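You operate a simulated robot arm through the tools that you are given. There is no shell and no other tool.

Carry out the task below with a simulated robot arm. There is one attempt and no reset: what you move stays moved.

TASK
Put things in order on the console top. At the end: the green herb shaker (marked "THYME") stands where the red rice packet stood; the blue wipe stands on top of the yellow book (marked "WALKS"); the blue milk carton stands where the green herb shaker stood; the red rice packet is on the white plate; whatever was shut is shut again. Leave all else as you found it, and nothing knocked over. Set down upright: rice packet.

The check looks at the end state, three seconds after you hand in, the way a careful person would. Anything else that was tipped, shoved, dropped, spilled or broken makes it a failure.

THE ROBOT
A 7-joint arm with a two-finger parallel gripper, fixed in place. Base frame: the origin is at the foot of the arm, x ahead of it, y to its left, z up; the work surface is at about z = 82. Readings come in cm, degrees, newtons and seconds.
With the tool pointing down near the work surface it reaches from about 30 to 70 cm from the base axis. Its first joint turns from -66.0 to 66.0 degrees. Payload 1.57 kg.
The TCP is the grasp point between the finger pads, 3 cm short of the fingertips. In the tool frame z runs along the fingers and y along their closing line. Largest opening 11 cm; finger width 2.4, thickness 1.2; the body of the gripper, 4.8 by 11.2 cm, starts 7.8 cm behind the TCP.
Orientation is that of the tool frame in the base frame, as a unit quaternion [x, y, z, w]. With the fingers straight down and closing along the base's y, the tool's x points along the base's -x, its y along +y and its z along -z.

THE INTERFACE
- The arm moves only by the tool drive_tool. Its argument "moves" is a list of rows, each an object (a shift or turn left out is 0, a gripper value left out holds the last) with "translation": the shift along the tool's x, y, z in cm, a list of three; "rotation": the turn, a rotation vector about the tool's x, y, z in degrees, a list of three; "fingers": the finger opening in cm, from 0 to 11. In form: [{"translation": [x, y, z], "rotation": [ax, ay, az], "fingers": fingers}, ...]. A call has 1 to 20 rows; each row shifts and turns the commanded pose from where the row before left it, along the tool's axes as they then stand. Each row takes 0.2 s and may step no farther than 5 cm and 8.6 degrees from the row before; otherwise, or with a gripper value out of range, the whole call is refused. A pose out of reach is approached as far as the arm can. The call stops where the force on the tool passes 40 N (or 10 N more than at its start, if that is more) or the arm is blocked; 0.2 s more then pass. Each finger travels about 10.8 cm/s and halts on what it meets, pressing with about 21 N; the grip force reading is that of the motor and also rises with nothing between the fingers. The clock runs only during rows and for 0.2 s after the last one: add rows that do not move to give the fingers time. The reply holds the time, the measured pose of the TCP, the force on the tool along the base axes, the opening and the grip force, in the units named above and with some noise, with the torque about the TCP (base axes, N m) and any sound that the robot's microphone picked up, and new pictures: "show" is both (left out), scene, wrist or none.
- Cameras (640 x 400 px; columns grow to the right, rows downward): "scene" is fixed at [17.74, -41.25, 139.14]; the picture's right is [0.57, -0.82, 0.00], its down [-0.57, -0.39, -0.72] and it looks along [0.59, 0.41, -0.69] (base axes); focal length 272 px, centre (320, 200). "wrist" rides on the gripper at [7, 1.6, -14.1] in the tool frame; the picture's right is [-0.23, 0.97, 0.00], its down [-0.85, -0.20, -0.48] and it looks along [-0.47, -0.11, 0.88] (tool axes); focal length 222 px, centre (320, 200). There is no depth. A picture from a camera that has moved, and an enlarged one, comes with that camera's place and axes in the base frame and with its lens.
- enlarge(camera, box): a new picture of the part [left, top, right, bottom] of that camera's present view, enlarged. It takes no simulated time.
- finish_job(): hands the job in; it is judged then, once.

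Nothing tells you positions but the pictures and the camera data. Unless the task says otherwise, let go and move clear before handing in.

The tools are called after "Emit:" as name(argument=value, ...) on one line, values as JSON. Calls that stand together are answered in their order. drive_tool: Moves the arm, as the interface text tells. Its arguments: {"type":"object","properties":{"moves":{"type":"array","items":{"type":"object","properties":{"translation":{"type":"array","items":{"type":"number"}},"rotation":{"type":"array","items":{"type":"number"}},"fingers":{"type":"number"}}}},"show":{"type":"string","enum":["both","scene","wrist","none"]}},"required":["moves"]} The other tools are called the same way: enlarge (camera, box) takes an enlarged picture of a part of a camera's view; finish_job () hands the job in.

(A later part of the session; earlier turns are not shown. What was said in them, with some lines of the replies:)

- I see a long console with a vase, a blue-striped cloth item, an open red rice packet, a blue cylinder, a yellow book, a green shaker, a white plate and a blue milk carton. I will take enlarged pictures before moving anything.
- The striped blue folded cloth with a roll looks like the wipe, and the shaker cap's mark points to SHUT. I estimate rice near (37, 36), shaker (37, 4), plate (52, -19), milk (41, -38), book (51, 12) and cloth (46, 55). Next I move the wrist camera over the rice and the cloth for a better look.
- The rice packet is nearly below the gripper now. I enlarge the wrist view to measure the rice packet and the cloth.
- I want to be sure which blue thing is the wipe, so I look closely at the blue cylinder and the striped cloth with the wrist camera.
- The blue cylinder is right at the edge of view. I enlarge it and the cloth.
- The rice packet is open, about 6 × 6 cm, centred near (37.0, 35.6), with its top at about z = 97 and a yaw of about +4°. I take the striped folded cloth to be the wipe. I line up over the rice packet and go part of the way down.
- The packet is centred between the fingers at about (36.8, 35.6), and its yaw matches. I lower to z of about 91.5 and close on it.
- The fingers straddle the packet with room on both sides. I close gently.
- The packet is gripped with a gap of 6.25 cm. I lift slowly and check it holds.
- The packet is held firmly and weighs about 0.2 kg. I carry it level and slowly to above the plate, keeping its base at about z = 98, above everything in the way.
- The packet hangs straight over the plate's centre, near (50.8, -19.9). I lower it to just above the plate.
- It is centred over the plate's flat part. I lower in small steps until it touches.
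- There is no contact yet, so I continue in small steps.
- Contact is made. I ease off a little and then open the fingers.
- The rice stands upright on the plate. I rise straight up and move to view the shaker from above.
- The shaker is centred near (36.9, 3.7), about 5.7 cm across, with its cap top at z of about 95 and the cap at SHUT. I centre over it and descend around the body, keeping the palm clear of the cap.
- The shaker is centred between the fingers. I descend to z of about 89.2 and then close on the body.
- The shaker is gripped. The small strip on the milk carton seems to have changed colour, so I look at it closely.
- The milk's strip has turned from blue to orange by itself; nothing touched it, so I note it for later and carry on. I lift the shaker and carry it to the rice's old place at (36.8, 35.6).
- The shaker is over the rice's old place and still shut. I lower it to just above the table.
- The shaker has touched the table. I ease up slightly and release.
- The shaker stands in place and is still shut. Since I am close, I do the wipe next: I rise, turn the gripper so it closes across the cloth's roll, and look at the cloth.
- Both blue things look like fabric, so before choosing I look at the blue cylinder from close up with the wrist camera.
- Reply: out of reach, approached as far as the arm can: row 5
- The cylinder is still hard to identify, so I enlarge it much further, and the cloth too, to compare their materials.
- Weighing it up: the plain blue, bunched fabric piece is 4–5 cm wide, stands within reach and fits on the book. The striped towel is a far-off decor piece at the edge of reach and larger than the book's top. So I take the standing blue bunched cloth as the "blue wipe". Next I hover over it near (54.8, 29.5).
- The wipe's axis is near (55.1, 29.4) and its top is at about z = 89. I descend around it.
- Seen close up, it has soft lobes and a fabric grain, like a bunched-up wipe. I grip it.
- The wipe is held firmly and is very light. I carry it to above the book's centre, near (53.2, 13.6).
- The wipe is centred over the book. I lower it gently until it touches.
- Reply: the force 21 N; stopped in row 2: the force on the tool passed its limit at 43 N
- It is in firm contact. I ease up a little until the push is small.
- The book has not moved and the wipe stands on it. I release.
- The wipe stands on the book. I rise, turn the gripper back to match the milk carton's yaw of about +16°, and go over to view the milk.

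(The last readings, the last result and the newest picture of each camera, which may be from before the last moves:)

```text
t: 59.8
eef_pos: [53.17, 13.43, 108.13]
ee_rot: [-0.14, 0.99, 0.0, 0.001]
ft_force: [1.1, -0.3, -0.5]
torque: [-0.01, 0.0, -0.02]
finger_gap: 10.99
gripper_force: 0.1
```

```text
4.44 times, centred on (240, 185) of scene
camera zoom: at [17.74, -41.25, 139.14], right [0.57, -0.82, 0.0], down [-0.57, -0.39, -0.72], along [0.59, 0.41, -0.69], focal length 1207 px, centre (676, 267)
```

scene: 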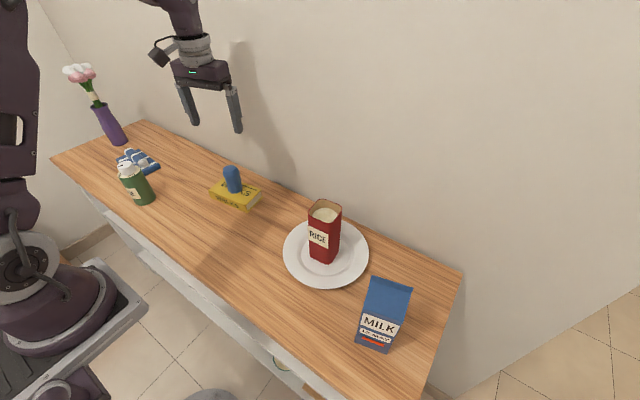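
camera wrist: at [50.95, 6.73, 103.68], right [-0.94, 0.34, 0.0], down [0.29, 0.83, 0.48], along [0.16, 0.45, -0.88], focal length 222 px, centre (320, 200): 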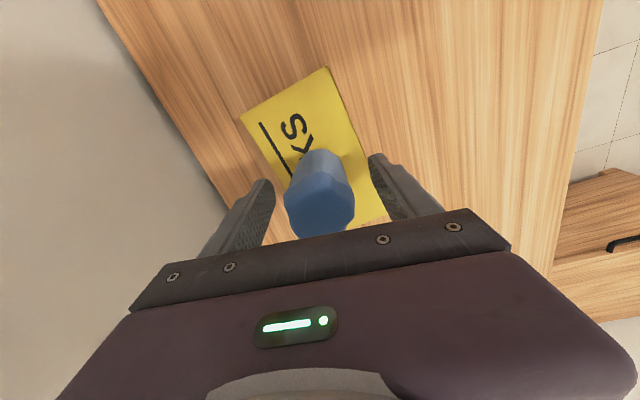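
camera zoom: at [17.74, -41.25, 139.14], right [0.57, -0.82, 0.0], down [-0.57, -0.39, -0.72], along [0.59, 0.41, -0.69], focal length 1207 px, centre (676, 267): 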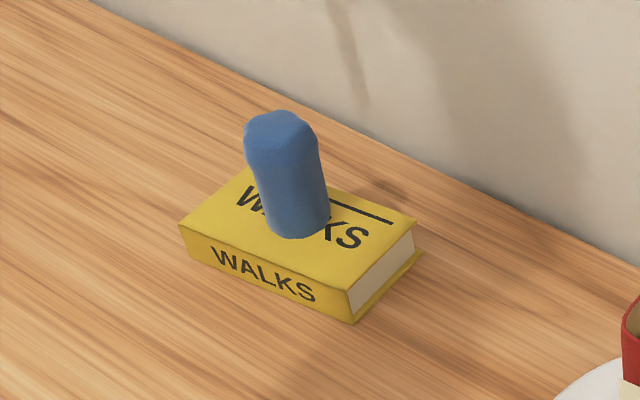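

The wipe stays standing on the book. Now I move over toward the milk carton for a wrist view.

Emit:
drive_tool(moves=[{"translation": [2.54, -3.56, -0.3]}, {"translation": [2.54, -3.56, -0.3]}, {"translation": [2.54, -3.56, -0.3]}, {"translation": [2.54, -3.56, -0.3]}, {"translation": [2.54, -3.56, -0.3]}, {"translation": [2.54, -3.56, -0.3]}, {"translation": [2.54, -3.56, -0.3]}, {"translation": [2.54, -3.56, -0.3]}, {"translation": [2.54, -3.56, -0.3]}, {"translation": [2.54, -3.56, -0.3]}, {"translation": [2.54, -3.56, 0]}, {"translation": [2.54, -3.56, 0]}, {}], show="both")

Emit:
enlarge(camera="wrist", box=[220, 80, 420, 240])

```text
t: 62.6
eef_pos: [36.16, -36.3, 110.95]
ee_rot: [-0.142, 0.99, 0.001, 0.001]
ft_force: [0.0, 0.3, 0.1]
torque: [-0.01, -0.03, -0.03]
finger_gap: 10.99
gripper_force: 0.2
camera wrist: at [29.06, -36.66, 125.08], right [-0.06, 1.0, 0.0], down [0.88, 0.05, 0.48], along [0.48, 0.03, -0.88], focal length 222 px, centre (320, 200)
```

scene: 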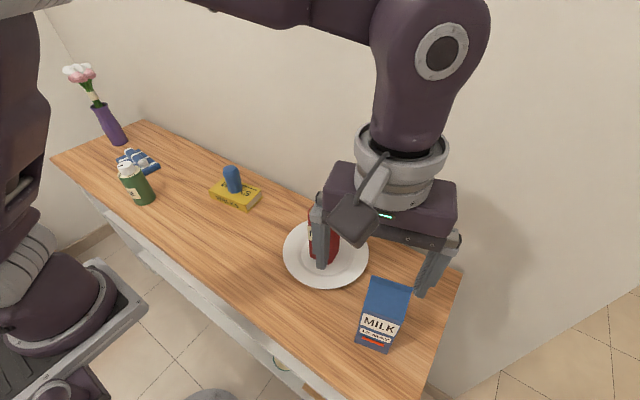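
wrist: 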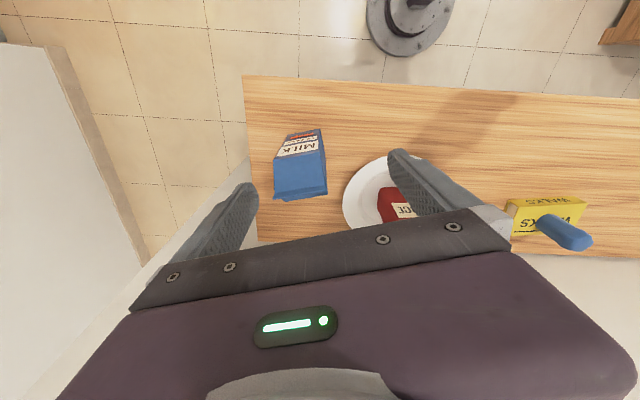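

```text
2.50 times, centred on (320, 160) of wrist
camera zoom: at [29.06, -36.66, 125.08], right [-0.06, 1.0, 0.0], down [0.88, 0.05, 0.48], along [0.48, 0.03, -0.88], focal length 555 px, centre (320, 300)
```

zoom: 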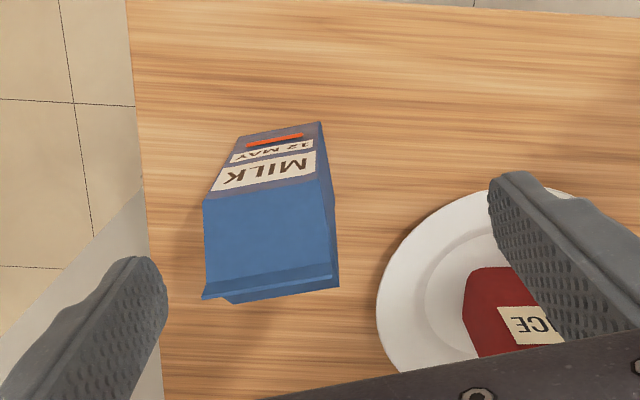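

The milk carton is centred near (41.1, -38.4), yaw about +15°, with its body top at z of about 96.5 and its ridge at about 102. I centre over it.

Emit:
drive_tool(moves=[{"translation": [-2.08, -1.7, 0]}, {"translation": [-2.07, -1.7, 0]}, {"rotation": [0, 0, 1.6]}, {"translation": [0, 0, 2]}, {}], show="both")

Emit:
enlarge(camera="wrist", box=[220, 80, 420, 240])

Emit:
enlarge(camera="scene", box=[320, 180, 480, 370])

```text
t: 63.8
eef_pos: [41.11, -38.21, 109.07]
ee_rot: [-0.127, 0.992, 0.0, 0.001]
ft_force: [0.5, 1.5, 0.1]
torque: [0.0, -0.04, -0.02]
finger_gap: 10.99
gripper_force: 0.1
camera wrist: at [34.03, -38.39, 123.19], right [-0.03, 1.0, 0.0], down [0.88, 0.02, 0.48], along [0.48, 0.01, -0.88], focal length 222 px, centre (320, 200)
```

scene: 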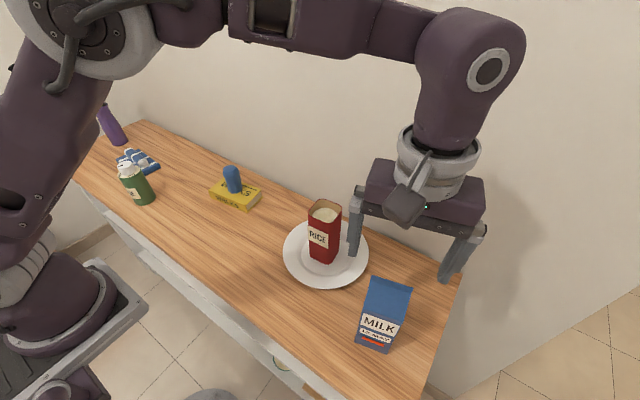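
wrist: 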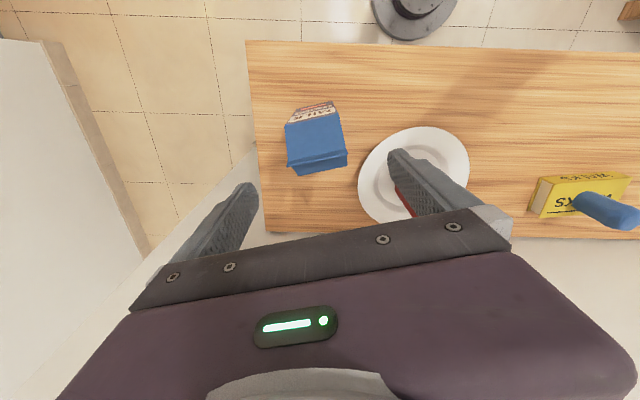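

```text
2.50 times, centred on (320, 160) of wrist
camera zoom: at [34.03, -38.39, 123.19], right [-0.03, 1.0, 0.0], down [0.88, 0.02, 0.48], along [0.48, 0.01, -0.88], focal length 555 px, centre (320, 300)
```

zoom: 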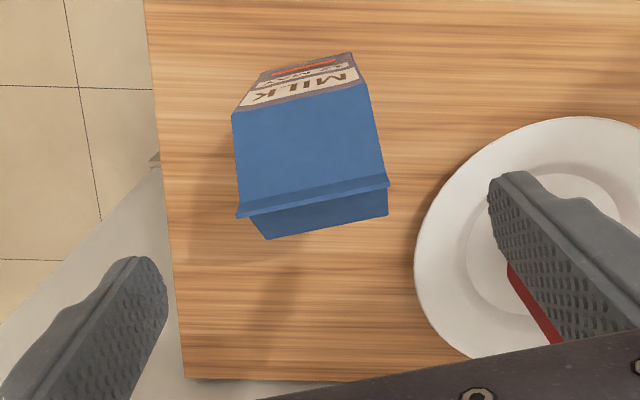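

```text
2.11 times, centred on (400, 275) of scene
camera zoom: at [17.74, -41.25, 139.14], right [0.57, -0.82, 0.0], down [-0.57, -0.39, -0.72], along [0.59, 0.41, -0.69], focal length 572 px, centre (152, 42)
```

zoom: 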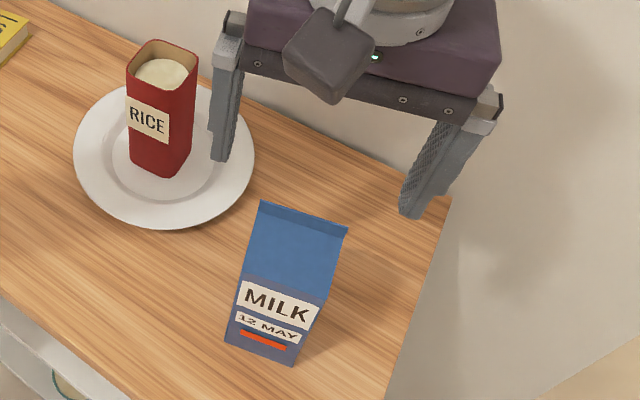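

The carton sits between the fingers and the gripper's yaw matches. I descend so the fingers grip the upper body, with the palm just above the ridge.

Emit:
drive_tool(moves=[{"translation": [0, -0.15, 3]}, {"translation": [0, 0, 3]}, {"translation": [0, 0, 3]}, {"translation": [0, 0, 2]}, {"translation": [0, 0, 1]}, {}], show="both")

Emit:
enlarge(camera="scene", box=[320, 220, 480, 370])

Emit:
enlarge(camera="wrist", box=[220, 80, 420, 260])

```text
t: 65.2
eef_pos: [40.95, -38.21, 97.03]
ee_rot: [-0.127, 0.992, -0.001, 0.001]
ft_force: [-1.2, 0.1, -0.6]
torque: [0.02, -0.01, -0.02]
finger_gap: 10.98
gripper_force: 0.1
camera wrist: at [33.9, -38.52, 111.1], right [-0.03, 1.0, 0.0], down [0.88, 0.02, 0.48], along [0.48, 0.01, -0.88], focal length 222 px, centre (320, 200)
```

scene: 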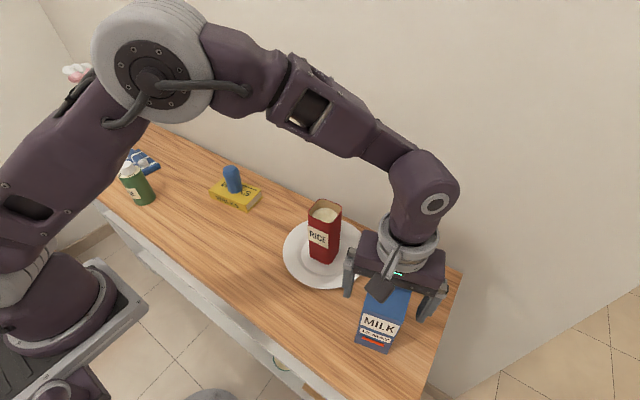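
wrist: 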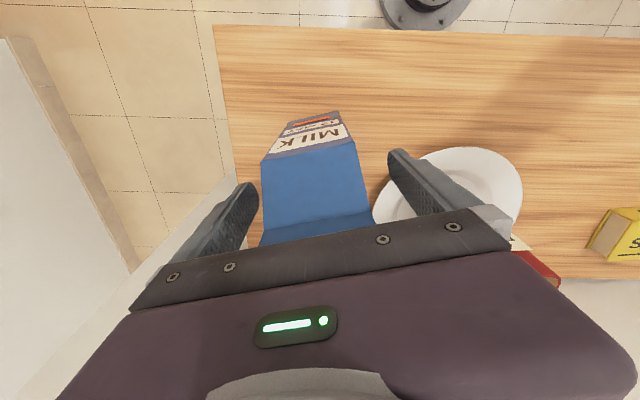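

```text
2.67 times, centred on (400, 295) of scene
camera zoom: at [17.74, -41.25, 139.14], right [0.57, -0.82, 0.0], down [-0.57, -0.39, -0.72], along [0.59, 0.41, -0.69], focal length 724 px, centre (107, -53)
```

zoom: 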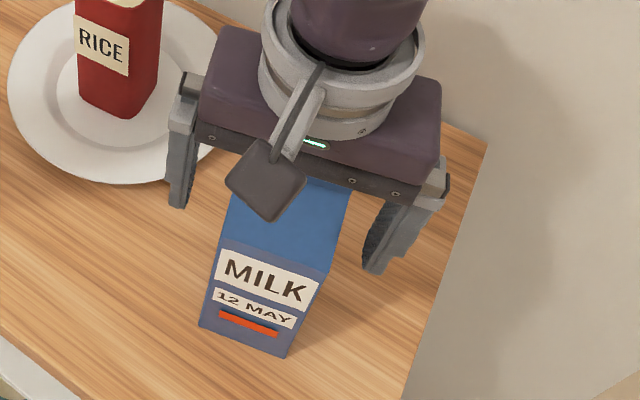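

```text
2.22 times, centred on (320, 170) of wrist
camera zoom: at [33.9, -38.52, 111.1], right [-0.03, 1.0, 0.0], down [0.88, 0.02, 0.48], along [0.48, 0.01, -0.88], focal length 494 px, centre (320, 267)
```

zoom: 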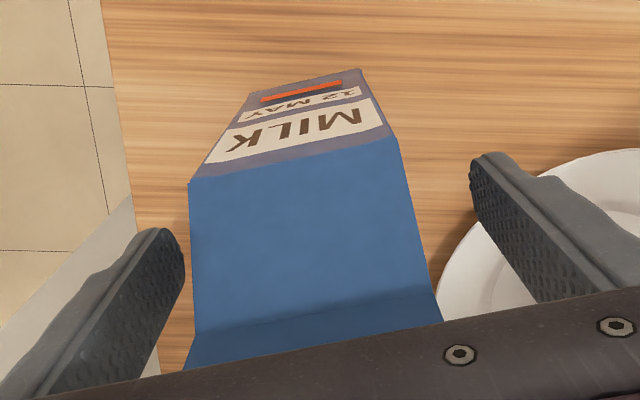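

No contact so far. I nudge to centre on the carton, lower a touch more and close the fingers.

Emit:
drive_tool(moves=[{"translation": [-0.25, -0.35, 0.3]}, {"translation": [0, 0, 0.3]}, {}], show="none")

Emit:
drive_tool(moves=[{"fingers": 8}, {"fingers": 7}, {"fingers": 6}, {"fingers": 5}, {}, {}], show="both")

Emit:
enlarge(camera="scene", box=[320, 220, 480, 370])

```text
t: 66.0
eef_pos: [41.23, -38.52, 96.33]
ee_rot: [-0.128, 0.992, 0.0, 0.001]
ft_force: [0.1, 0.4, -0.8]
torque: [0.03, -0.01, 0.0]
finger_gap: 11.02
gripper_force: 0.1
```

```text
t: 67.4
eef_pos: [41.12, -38.59, 96.47]
ee_rot: [-0.129, 0.992, 0.0, 0.001]
ft_force: [-0.8, 1.6, 0.1]
torque: [0.07, 0.11, -0.06]
finger_gap: 6.52
gripper_force: 21.1
camera wrist: at [34.23, -38.74, 110.56], right [-0.03, 1.0, 0.0], down [0.88, 0.02, 0.48], along [0.48, 0.01, -0.88], focal length 222 px, centre (320, 200)
```

scene: 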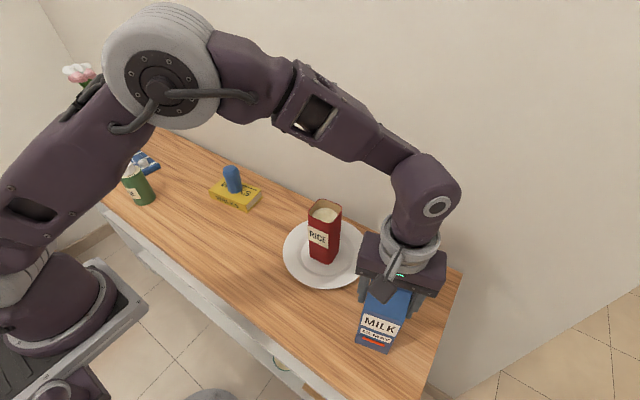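
wrist: 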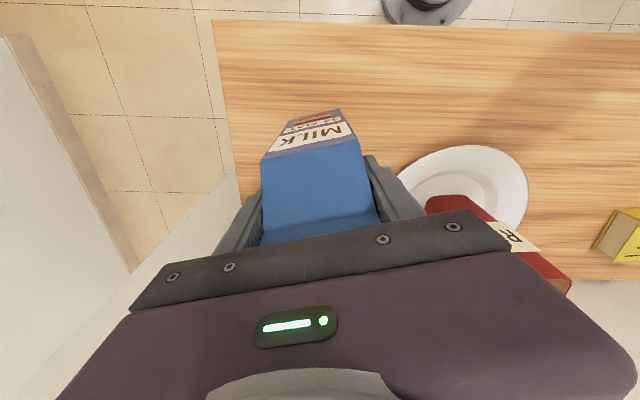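

```text
2.67 times, centred on (400, 295) of scene
camera zoom: at [17.74, -41.25, 139.14], right [0.57, -0.82, 0.0], down [-0.57, -0.39, -0.72], along [0.59, 0.41, -0.69], focal length 724 px, centre (107, -53)
```

zoom: 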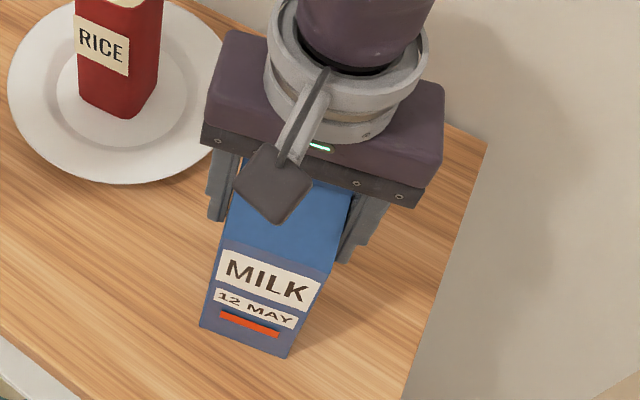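

The carton is gripped with a gap of 6.5 cm. I lift slowly and check that it does not slip.

Emit:
drive_tool(moves=[{"translation": [0, 0, -0.4]}, {"translation": [0, 0, -0.6]}, {"translation": [0, 0, -1]}, {}], show="both")

Emit:
enlarge(camera="scene", box=[320, 220, 480, 370])

```text
t: 68.4
eef_pos: [41.17, -38.65, 98.6]
ee_rot: [-0.128, 0.992, 0.001, 0.001]
ft_force: [-0.1, -0.9, -5.7]
torque: [-0.02, 0.0, -0.01]
finger_gap: 6.5
gripper_force: 20.9
camera wrist: at [34.24, -38.82, 112.64], right [-0.03, 1.0, 0.0], down [0.88, 0.02, 0.48], along [0.48, 0.01, -0.88], focal length 222 px, centre (320, 200)
```

scene: 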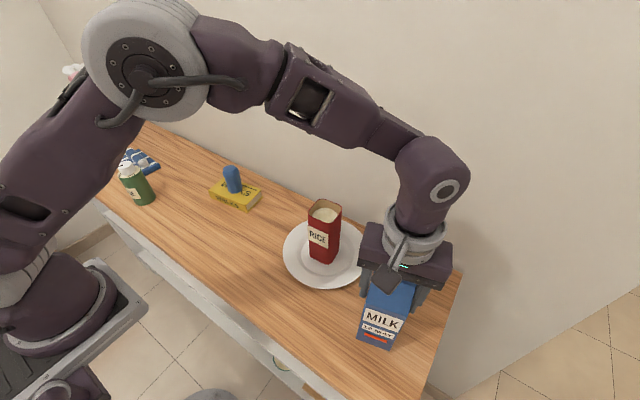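
wrist: 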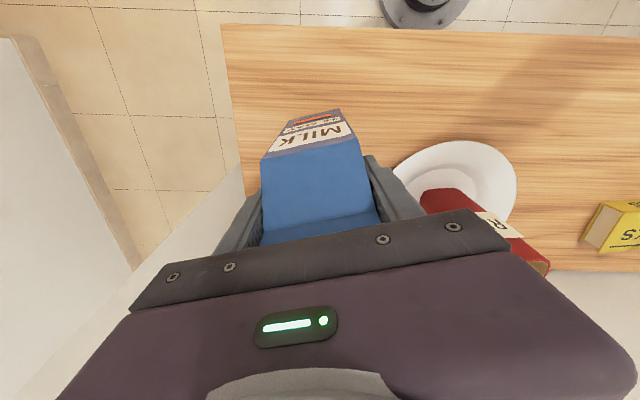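

```text
2.67 times, centred on (400, 295) of scene
camera zoom: at [17.75, -41.26, 139.14], right [0.57, -0.82, 0.0], down [-0.57, -0.39, -0.72], along [0.59, 0.41, -0.69], focal length 724 px, centre (107, -53)
```

zoom: 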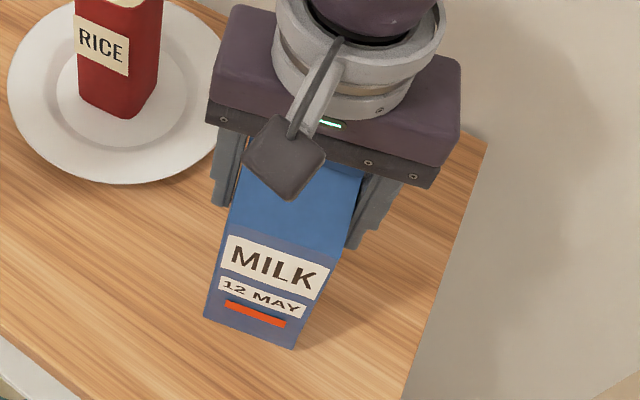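

The carton holds and weighs about 0.5 kg. I lift it further and carry it to the shaker's old place at (36.9, 3.7), well clear of the rice and the plate.

Emit:
drive_tool(moves=[{"translation": [0, 0, -1.5]}, {"translation": [0, 0, -2]}, {"translation": [0, 0, -2.5]}, {"translation": [-0.2, 1.3, 0]}, {"translation": [-0.35, 2.2, 0]}, {"translation": [-0.45, 2.82, 0]}, {"translation": [-0.45, 2.82, 0]}, {"translation": [-0.45, 2.82, 0]}, {"translation": [-0.45, 2.82, 0]}, {"translation": [-0.45, 2.82, 0]}, {"translation": [-0.45, 2.82, 0]}, {"translation": [-0.45, 2.82, 0]}, {"translation": [-0.45, 2.82, 0]}, {"translation": [-0.45, 2.82, 0]}, {"translation": [-0.45, 2.82, 0]}, {"translation": [-0.45, 2.82, 0]}, {"translation": [-0.45, 2.82, 0]}, {"translation": [-0.4, 2.5, 0]}, {"translation": [-0.35, 2.16, 0]}, {}], show="both")

Emit:
enlarge(camera="scene", box=[140, 130, 300, 270])

```text
t: 72.6
eef_pos: [37.03, 3.57, 104.28]
ee_rot: [-0.129, 0.992, 0.0, 0.001]
ft_force: [-0.3, -0.7, -4.9]
torque: [-0.03, 0.0, 0.02]
finger_gap: 6.48
gripper_force: 21.1
camera wrist: at [29.89, 3.42, 118.42], right [-0.03, 1.0, 0.0], down [0.88, 0.02, 0.48], along [0.48, 0.01, -0.88], focal length 222 px, centre (320, 200)
```

scene: 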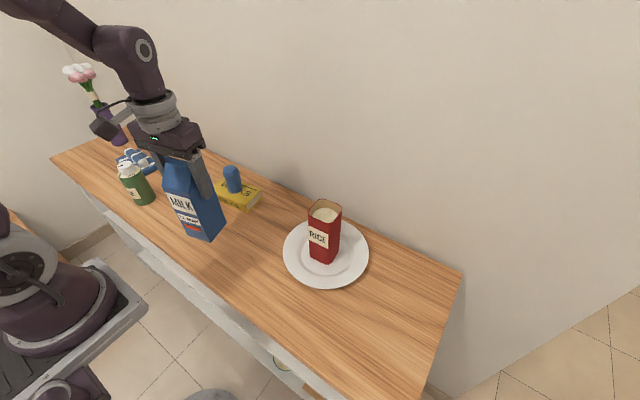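
wrist: 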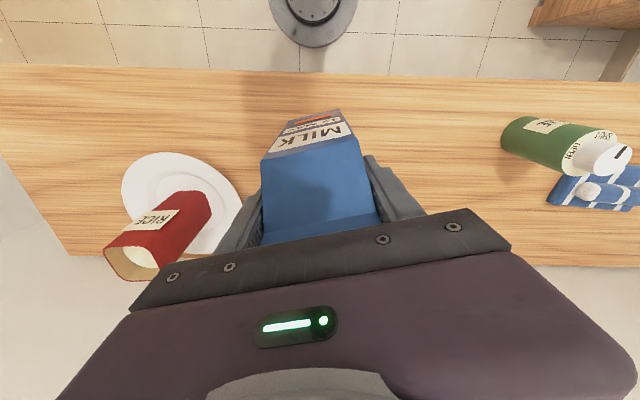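

```text
2.86 times, centred on (220, 200) of scene
camera zoom: at [17.75, -41.25, 139.14], right [0.57, -0.82, 0.0], down [-0.57, -0.39, -0.72], along [0.59, 0.41, -0.69], focal length 776 px, centre (606, 200)
```

zoom: 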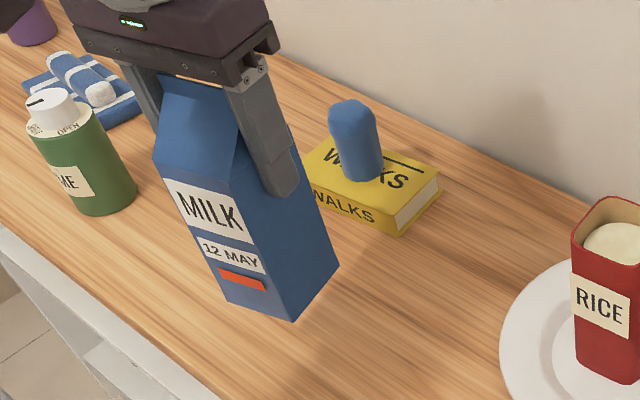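

The carton hangs straight over the shaker's old place. I lower it to just above the table.

Emit:
drive_tool(moves=[{"translation": [0, 0, 1.5]}, {"translation": [0, 0, 2]}, {"translation": [0, 0, 2]}, {"translation": [0, 0, 1.2]}, {}], show="none")

Emit:
drive_tool(moves=[{"translation": [0, 0, 0.25]}, {}], show="none")

```text
t: 73.8
eef_pos: [36.93, 3.71, 97.69]
ee_rot: [-0.128, 0.992, 0.0, 0.001]
ft_force: [0.1, -0.2, -5.8]
torque: [0.0, -0.02, -0.02]
finger_gap: 6.49
gripper_force: 21.0
```

```text
t: 74.4
eef_pos: [37.1, 3.87, 97.44]
ee_rot: [-0.128, 0.992, 0.0, 0.001]
ft_force: [0.2, 0.3, -6.0]
torque: [0.03, 0.0, 0.02]
finger_gap: 6.49
gripper_force: 20.5
```

Emit:
drive_tool(moves=[{"translation": [0, 0, 0.25]}, {}], show="none")

Emit:
drive_tool(moves=[{"translation": [0, 0, 0.2]}, {}], show="none")

```text
t: 75.0
eef_pos: [36.99, 3.62, 97.29]
ee_rot: [-0.128, 0.992, 0.0, 0.001]
ft_force: [0.6, 0.1, -4.8]
torque: [0.0, 0.0, -0.01]
finger_gap: 6.49
gripper_force: 21.2
```

```text
t: 75.6
eef_pos: [37.2, 3.85, 97.1]
ee_rot: [-0.127, 0.992, 0.0, 0.001]
ft_force: [0.1, 0.5, -5.0]
torque: [0.01, -0.01, 0.0]
finger_gap: 6.48
gripper_force: 21.4
```

Emit:
drive_tool(moves=[{"translation": [0, 0, 0.2]}, {}], show="none")

Emit:
drive_tool(moves=[{"translation": [0, 0, 0.15]}, {}], show="none")

```text
t: 76.2
eef_pos: [37.08, 3.73, 96.92]
ee_rot: [-0.128, 0.992, 0.0, 0.001]
ft_force: [0.2, 0.1, -5.2]
torque: [0.03, 0.02, 0.0]
finger_gap: 6.51
gripper_force: 21.4
```

```text
t: 76.8
eef_pos: [37.16, 3.68, 96.71]
ee_rot: [-0.128, 0.992, 0.001, 0.0]
ft_force: [-0.8, 0.0, -5.5]
torque: [-0.02, -0.03, -0.03]
finger_gap: 6.5
gripper_force: 20.9
```

Emit:
drive_tool(moves=[{"translation": [0, 0, 0.15]}, {}], show="none")

Emit:
drive_tool(moves=[{"translation": [0, 0, 0.1]}, {}], show="none")

```text
t: 77.4
eef_pos: [37.01, 3.91, 96.61]
ee_rot: [-0.128, 0.992, 0.001, 0.001]
ft_force: [-0.2, -0.4, -5.7]
torque: [0.02, -0.03, 0.0]
finger_gap: 6.53
gripper_force: 21.3
```

```text
t: 78.0
eef_pos: [37.04, 3.75, 96.46]
ee_rot: [-0.128, 0.992, 0.0, 0.001]
ft_force: [-0.5, 0.1, -0.5]
torque: [0.16, 0.02, 0.0]
finger_gap: 6.48
gripper_force: 20.9
```

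The carton is touching down. I lower a hair more and release.

Emit:
drive_tool(moves=[{"translation": [0, 0, 0.05]}, {}], show="none")

Emit:
drive_tool(moves=[{"fingers": 7}, {"fingers": 7.8}, {"fingers": 9}, {"fingers": 10.5}, {"fingers": 11}, {}], show="both")

Emit:
enlarge(camera="scene", box=[140, 130, 300, 270])

```text
t: 78.6
eef_pos: [37.02, 3.78, 96.33]
ee_rot: [-0.128, 0.992, 0.001, 0.001]
ft_force: [-4.8, 2.3, 16.7]
torque: [0.22, 0.02, -0.14]
finger_gap: 6.47
gripper_force: 21.1
```

```text
t: 80.0
eef_pos: [37.13, 3.77, 96.39]
ee_rot: [-0.128, 0.992, 0.001, 0.001]
ft_force: [0.0, 0.4, -0.8]
torque: [0.03, 0.02, 0.01]
finger_gap: 10.98
gripper_force: 0.0
camera wrist: at [30.02, 3.56, 110.51], right [-0.03, 1.0, 0.0], down [0.88, 0.02, 0.48], along [0.48, 0.01, -0.88], focal length 222 px, centre (320, 200)
```

scene: 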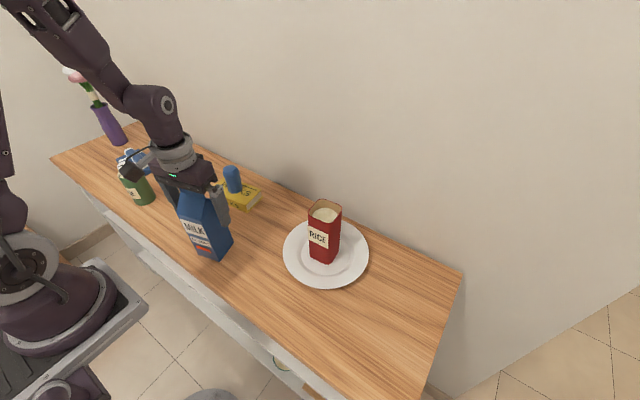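
wrist: 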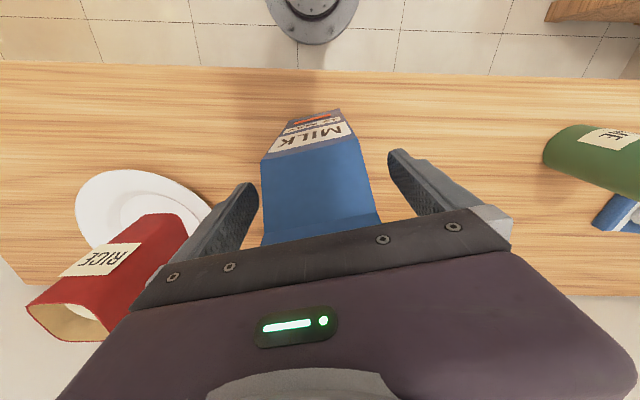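

```text
2.86 times, centred on (220, 200) of scene
camera zoom: at [17.74, -41.25, 139.14], right [0.57, -0.82, 0.0], down [-0.57, -0.39, -0.72], along [0.59, 0.41, -0.69], focal length 776 px, centre (606, 200)
```

zoom: 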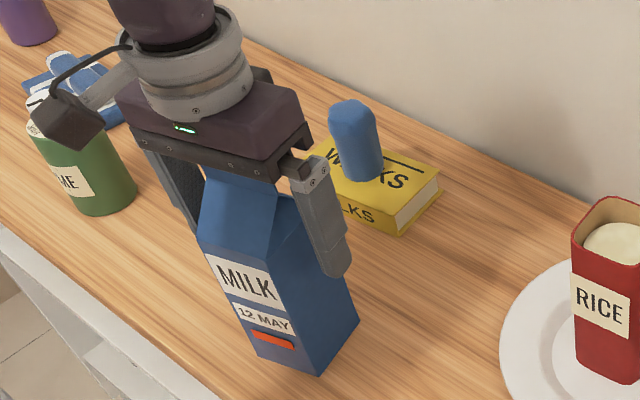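

The milk is standing free. I rise clear and inspect the whole scene.

Emit:
drive_tool(moves=[{"translation": [0, 0, -1.5]}, {"translation": [0, 0, -3]}, {"translation": [0, 0, -4]}, {"translation": [0, 0, -4]}, {"translation": [3, 0, -2]}, {}], show="both")

Emit:
enlarge(camera="scene", box=[80, 110, 280, 280])

Emit:
enlarge(camera="scene", box=[0, 0, 640, 400])

```text
t: 81.4
eef_pos: [34.3, 3.19, 110.84]
ee_rot: [-0.128, 0.992, 0.0, 0.0]
ft_force: [0.4, 0.3, -0.9]
torque: [0.0, 0.0, -0.02]
finger_gap: 10.99
gripper_force: 0.0
camera wrist: at [27.17, 3.0, 124.91], right [-0.03, 1.0, 0.0], down [0.88, 0.02, 0.48], along [0.48, 0.01, -0.88], focal length 222 px, centre (320, 200)
```

scene: 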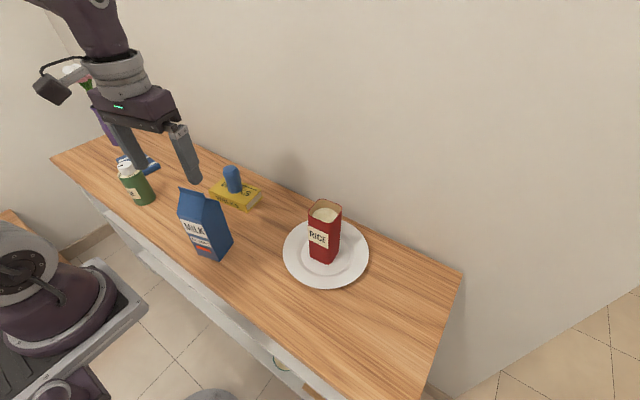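
wrist: 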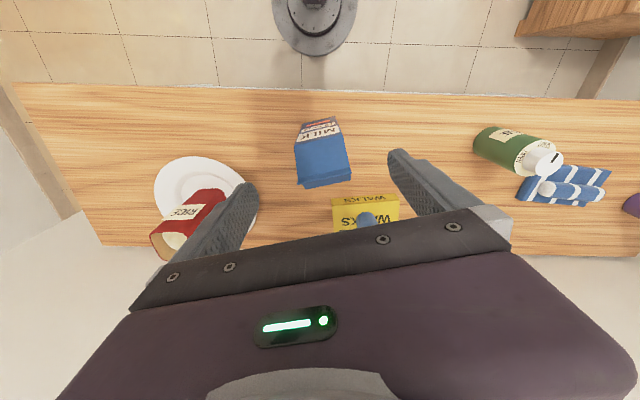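

```text
2.35 times, centred on (180, 195) of scene
camera zoom: at [17.74, -41.25, 139.14], right [0.57, -0.82, 0.0], down [-0.57, -0.39, -0.72], along [0.59, 0.41, -0.69], focal length 639 px, centre (649, 212)
```

zoom: 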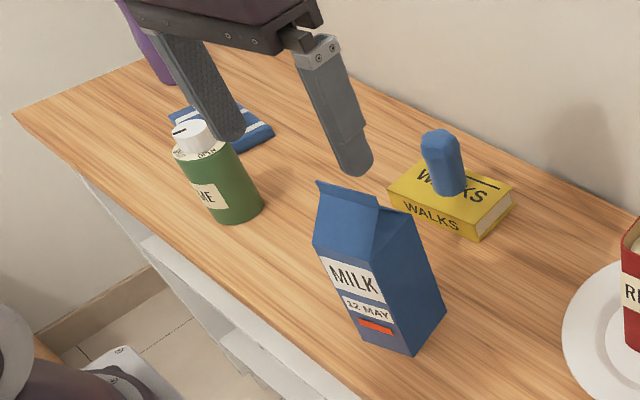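

```text
1.00 times, centred on (320, 200) of scene (not enlarged: the box is as wide or as high as the picture)
camera zoom: at [17.74, -41.25, 139.14], right [0.57, -0.82, 0.0], down [-0.57, -0.39, -0.72], along [0.59, 0.41, -0.69], focal length 272 px, centre (320, 200)
```

zoom: 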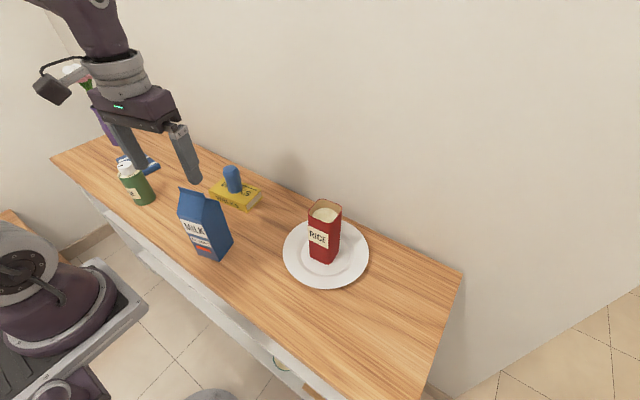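

Everything stands as asked. I check the shaker cap, the wipe, the rice and the milk close up before handing in.

Emit:
enlarge(camera="wrist", box=[460, 110, 640, 220])

Emit:
enlarge(camera="scene", box=[270, 180, 390, 300])

Emit:
enlarge(camera="scene", box=[170, 150, 270, 270])

Emit:
enlarge(camera="wrist", box=[270, 90, 410, 240])

```text
3.56 times, centred on (550, 165) of wrist
camera zoom: at [27.17, 3.0, 124.91], right [-0.03, 1.0, 0.0], down [0.88, 0.02, 0.48], along [0.48, 0.01, -0.88], focal length 790 px, centre (-498, 324)
```

zoom: 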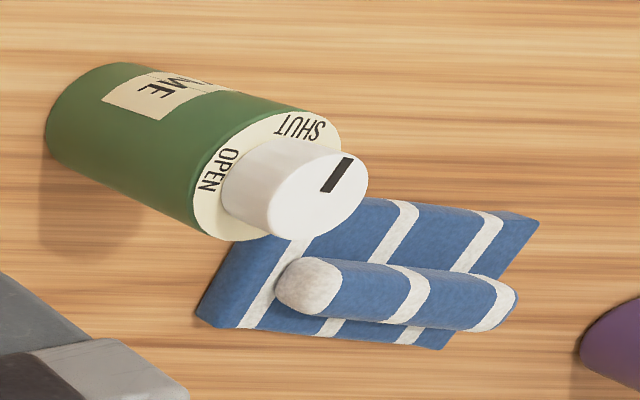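

```text
3.33 times, centred on (330, 240) of scene
camera zoom: at [17.74, -41.25, 139.14], right [0.57, -0.82, 0.0], down [-0.57, -0.39, -0.72], along [0.59, 0.41, -0.69], focal length 905 px, centre (287, 67)
```

zoom: 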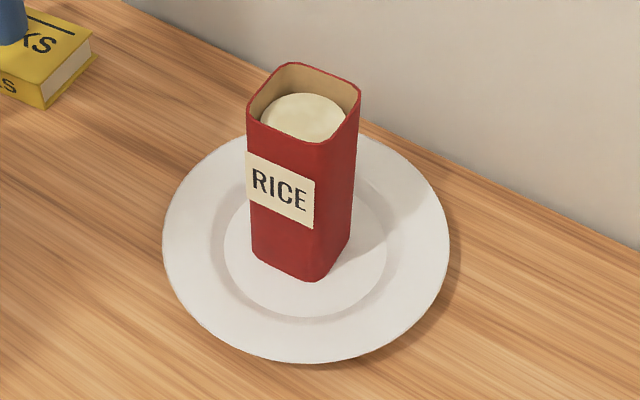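

```text
3.33 times, centred on (220, 210) of scene
camera zoom: at [17.74, -41.25, 139.14], right [0.57, -0.82, 0.0], down [-0.57, -0.39, -0.72], along [0.59, 0.41, -0.69], focal length 905 px, centre (653, 167)
```

zoom: 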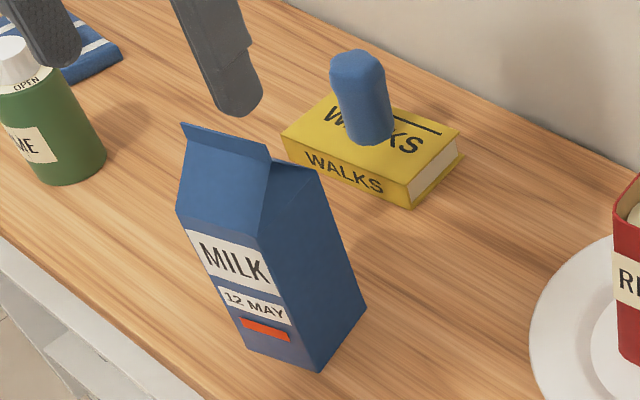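

```text
2.67 times, centred on (340, 165) of wrist
camera zoom: at [27.17, 3.0, 124.91], right [-0.03, 1.0, 0.0], down [0.88, 0.02, 0.48], along [0.48, 0.01, -0.88], focal length 592 px, centre (267, 293)
```

zoom: 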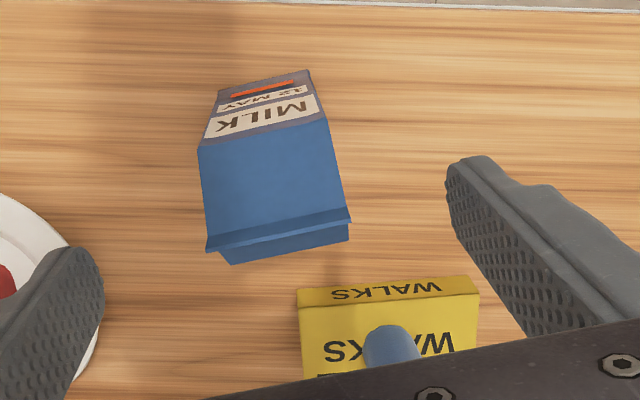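

I'm handing in now. The shaker stands shut where the rice was, the milk stands where the shaker was, the rice is upright on the plate, and the blue bunched wipe stands on the book. The gripper is open and clear.

Two things to mention:
- **Milk strip:** the small strip on the milk carton turned from blue to orange on its own while I was working, before I touched the carton.
- **Choice of wipe:** two blue cloth items were on the console. I took the plain bunched one as the wipe and left the striped folded towel where it was.

Emit:
finish_job()

```text
The job is handed in.
```

I've handed the job in. I'm not certain I picked the right item as the blue wipe; everything else in the task is done. I don't know the check's result.

- **Rice packet:** it stands upright near the centre of the white plate, and I saw no spilled rice.
- **Herb shaker ("THYME"):** it stands where the rice packet stood, with its cap still pointing to SHUT.
- **Milk carton:** it stands where the shaker stood.
- **Blue wipe:** it stands on the yellow "WALKS" book. While setting it down I pressed on the book briefly with about 43 N. The book did not move, but a dark line along its spine edge is no longer visible.
- **Everything else:** I left the striped towel and the vase where they were. I knocked nothing over, and the gripper ended open and clear.

**Which item is the wipe:** there were two blue cloth items. I chose the plain, bunched-up one because it was light, within reach and fitted on the book. The striped folded towel was at the edge of reach and larger than the book. If the towel was meant as the wipe, that part is wrong.

**Milk strip:** the small strip under "12 MAY" on the milk carton turned from blue to orange while I was working, before I had touched the carton. It may be a freshness or temperature indicator, so check it before using the milk.
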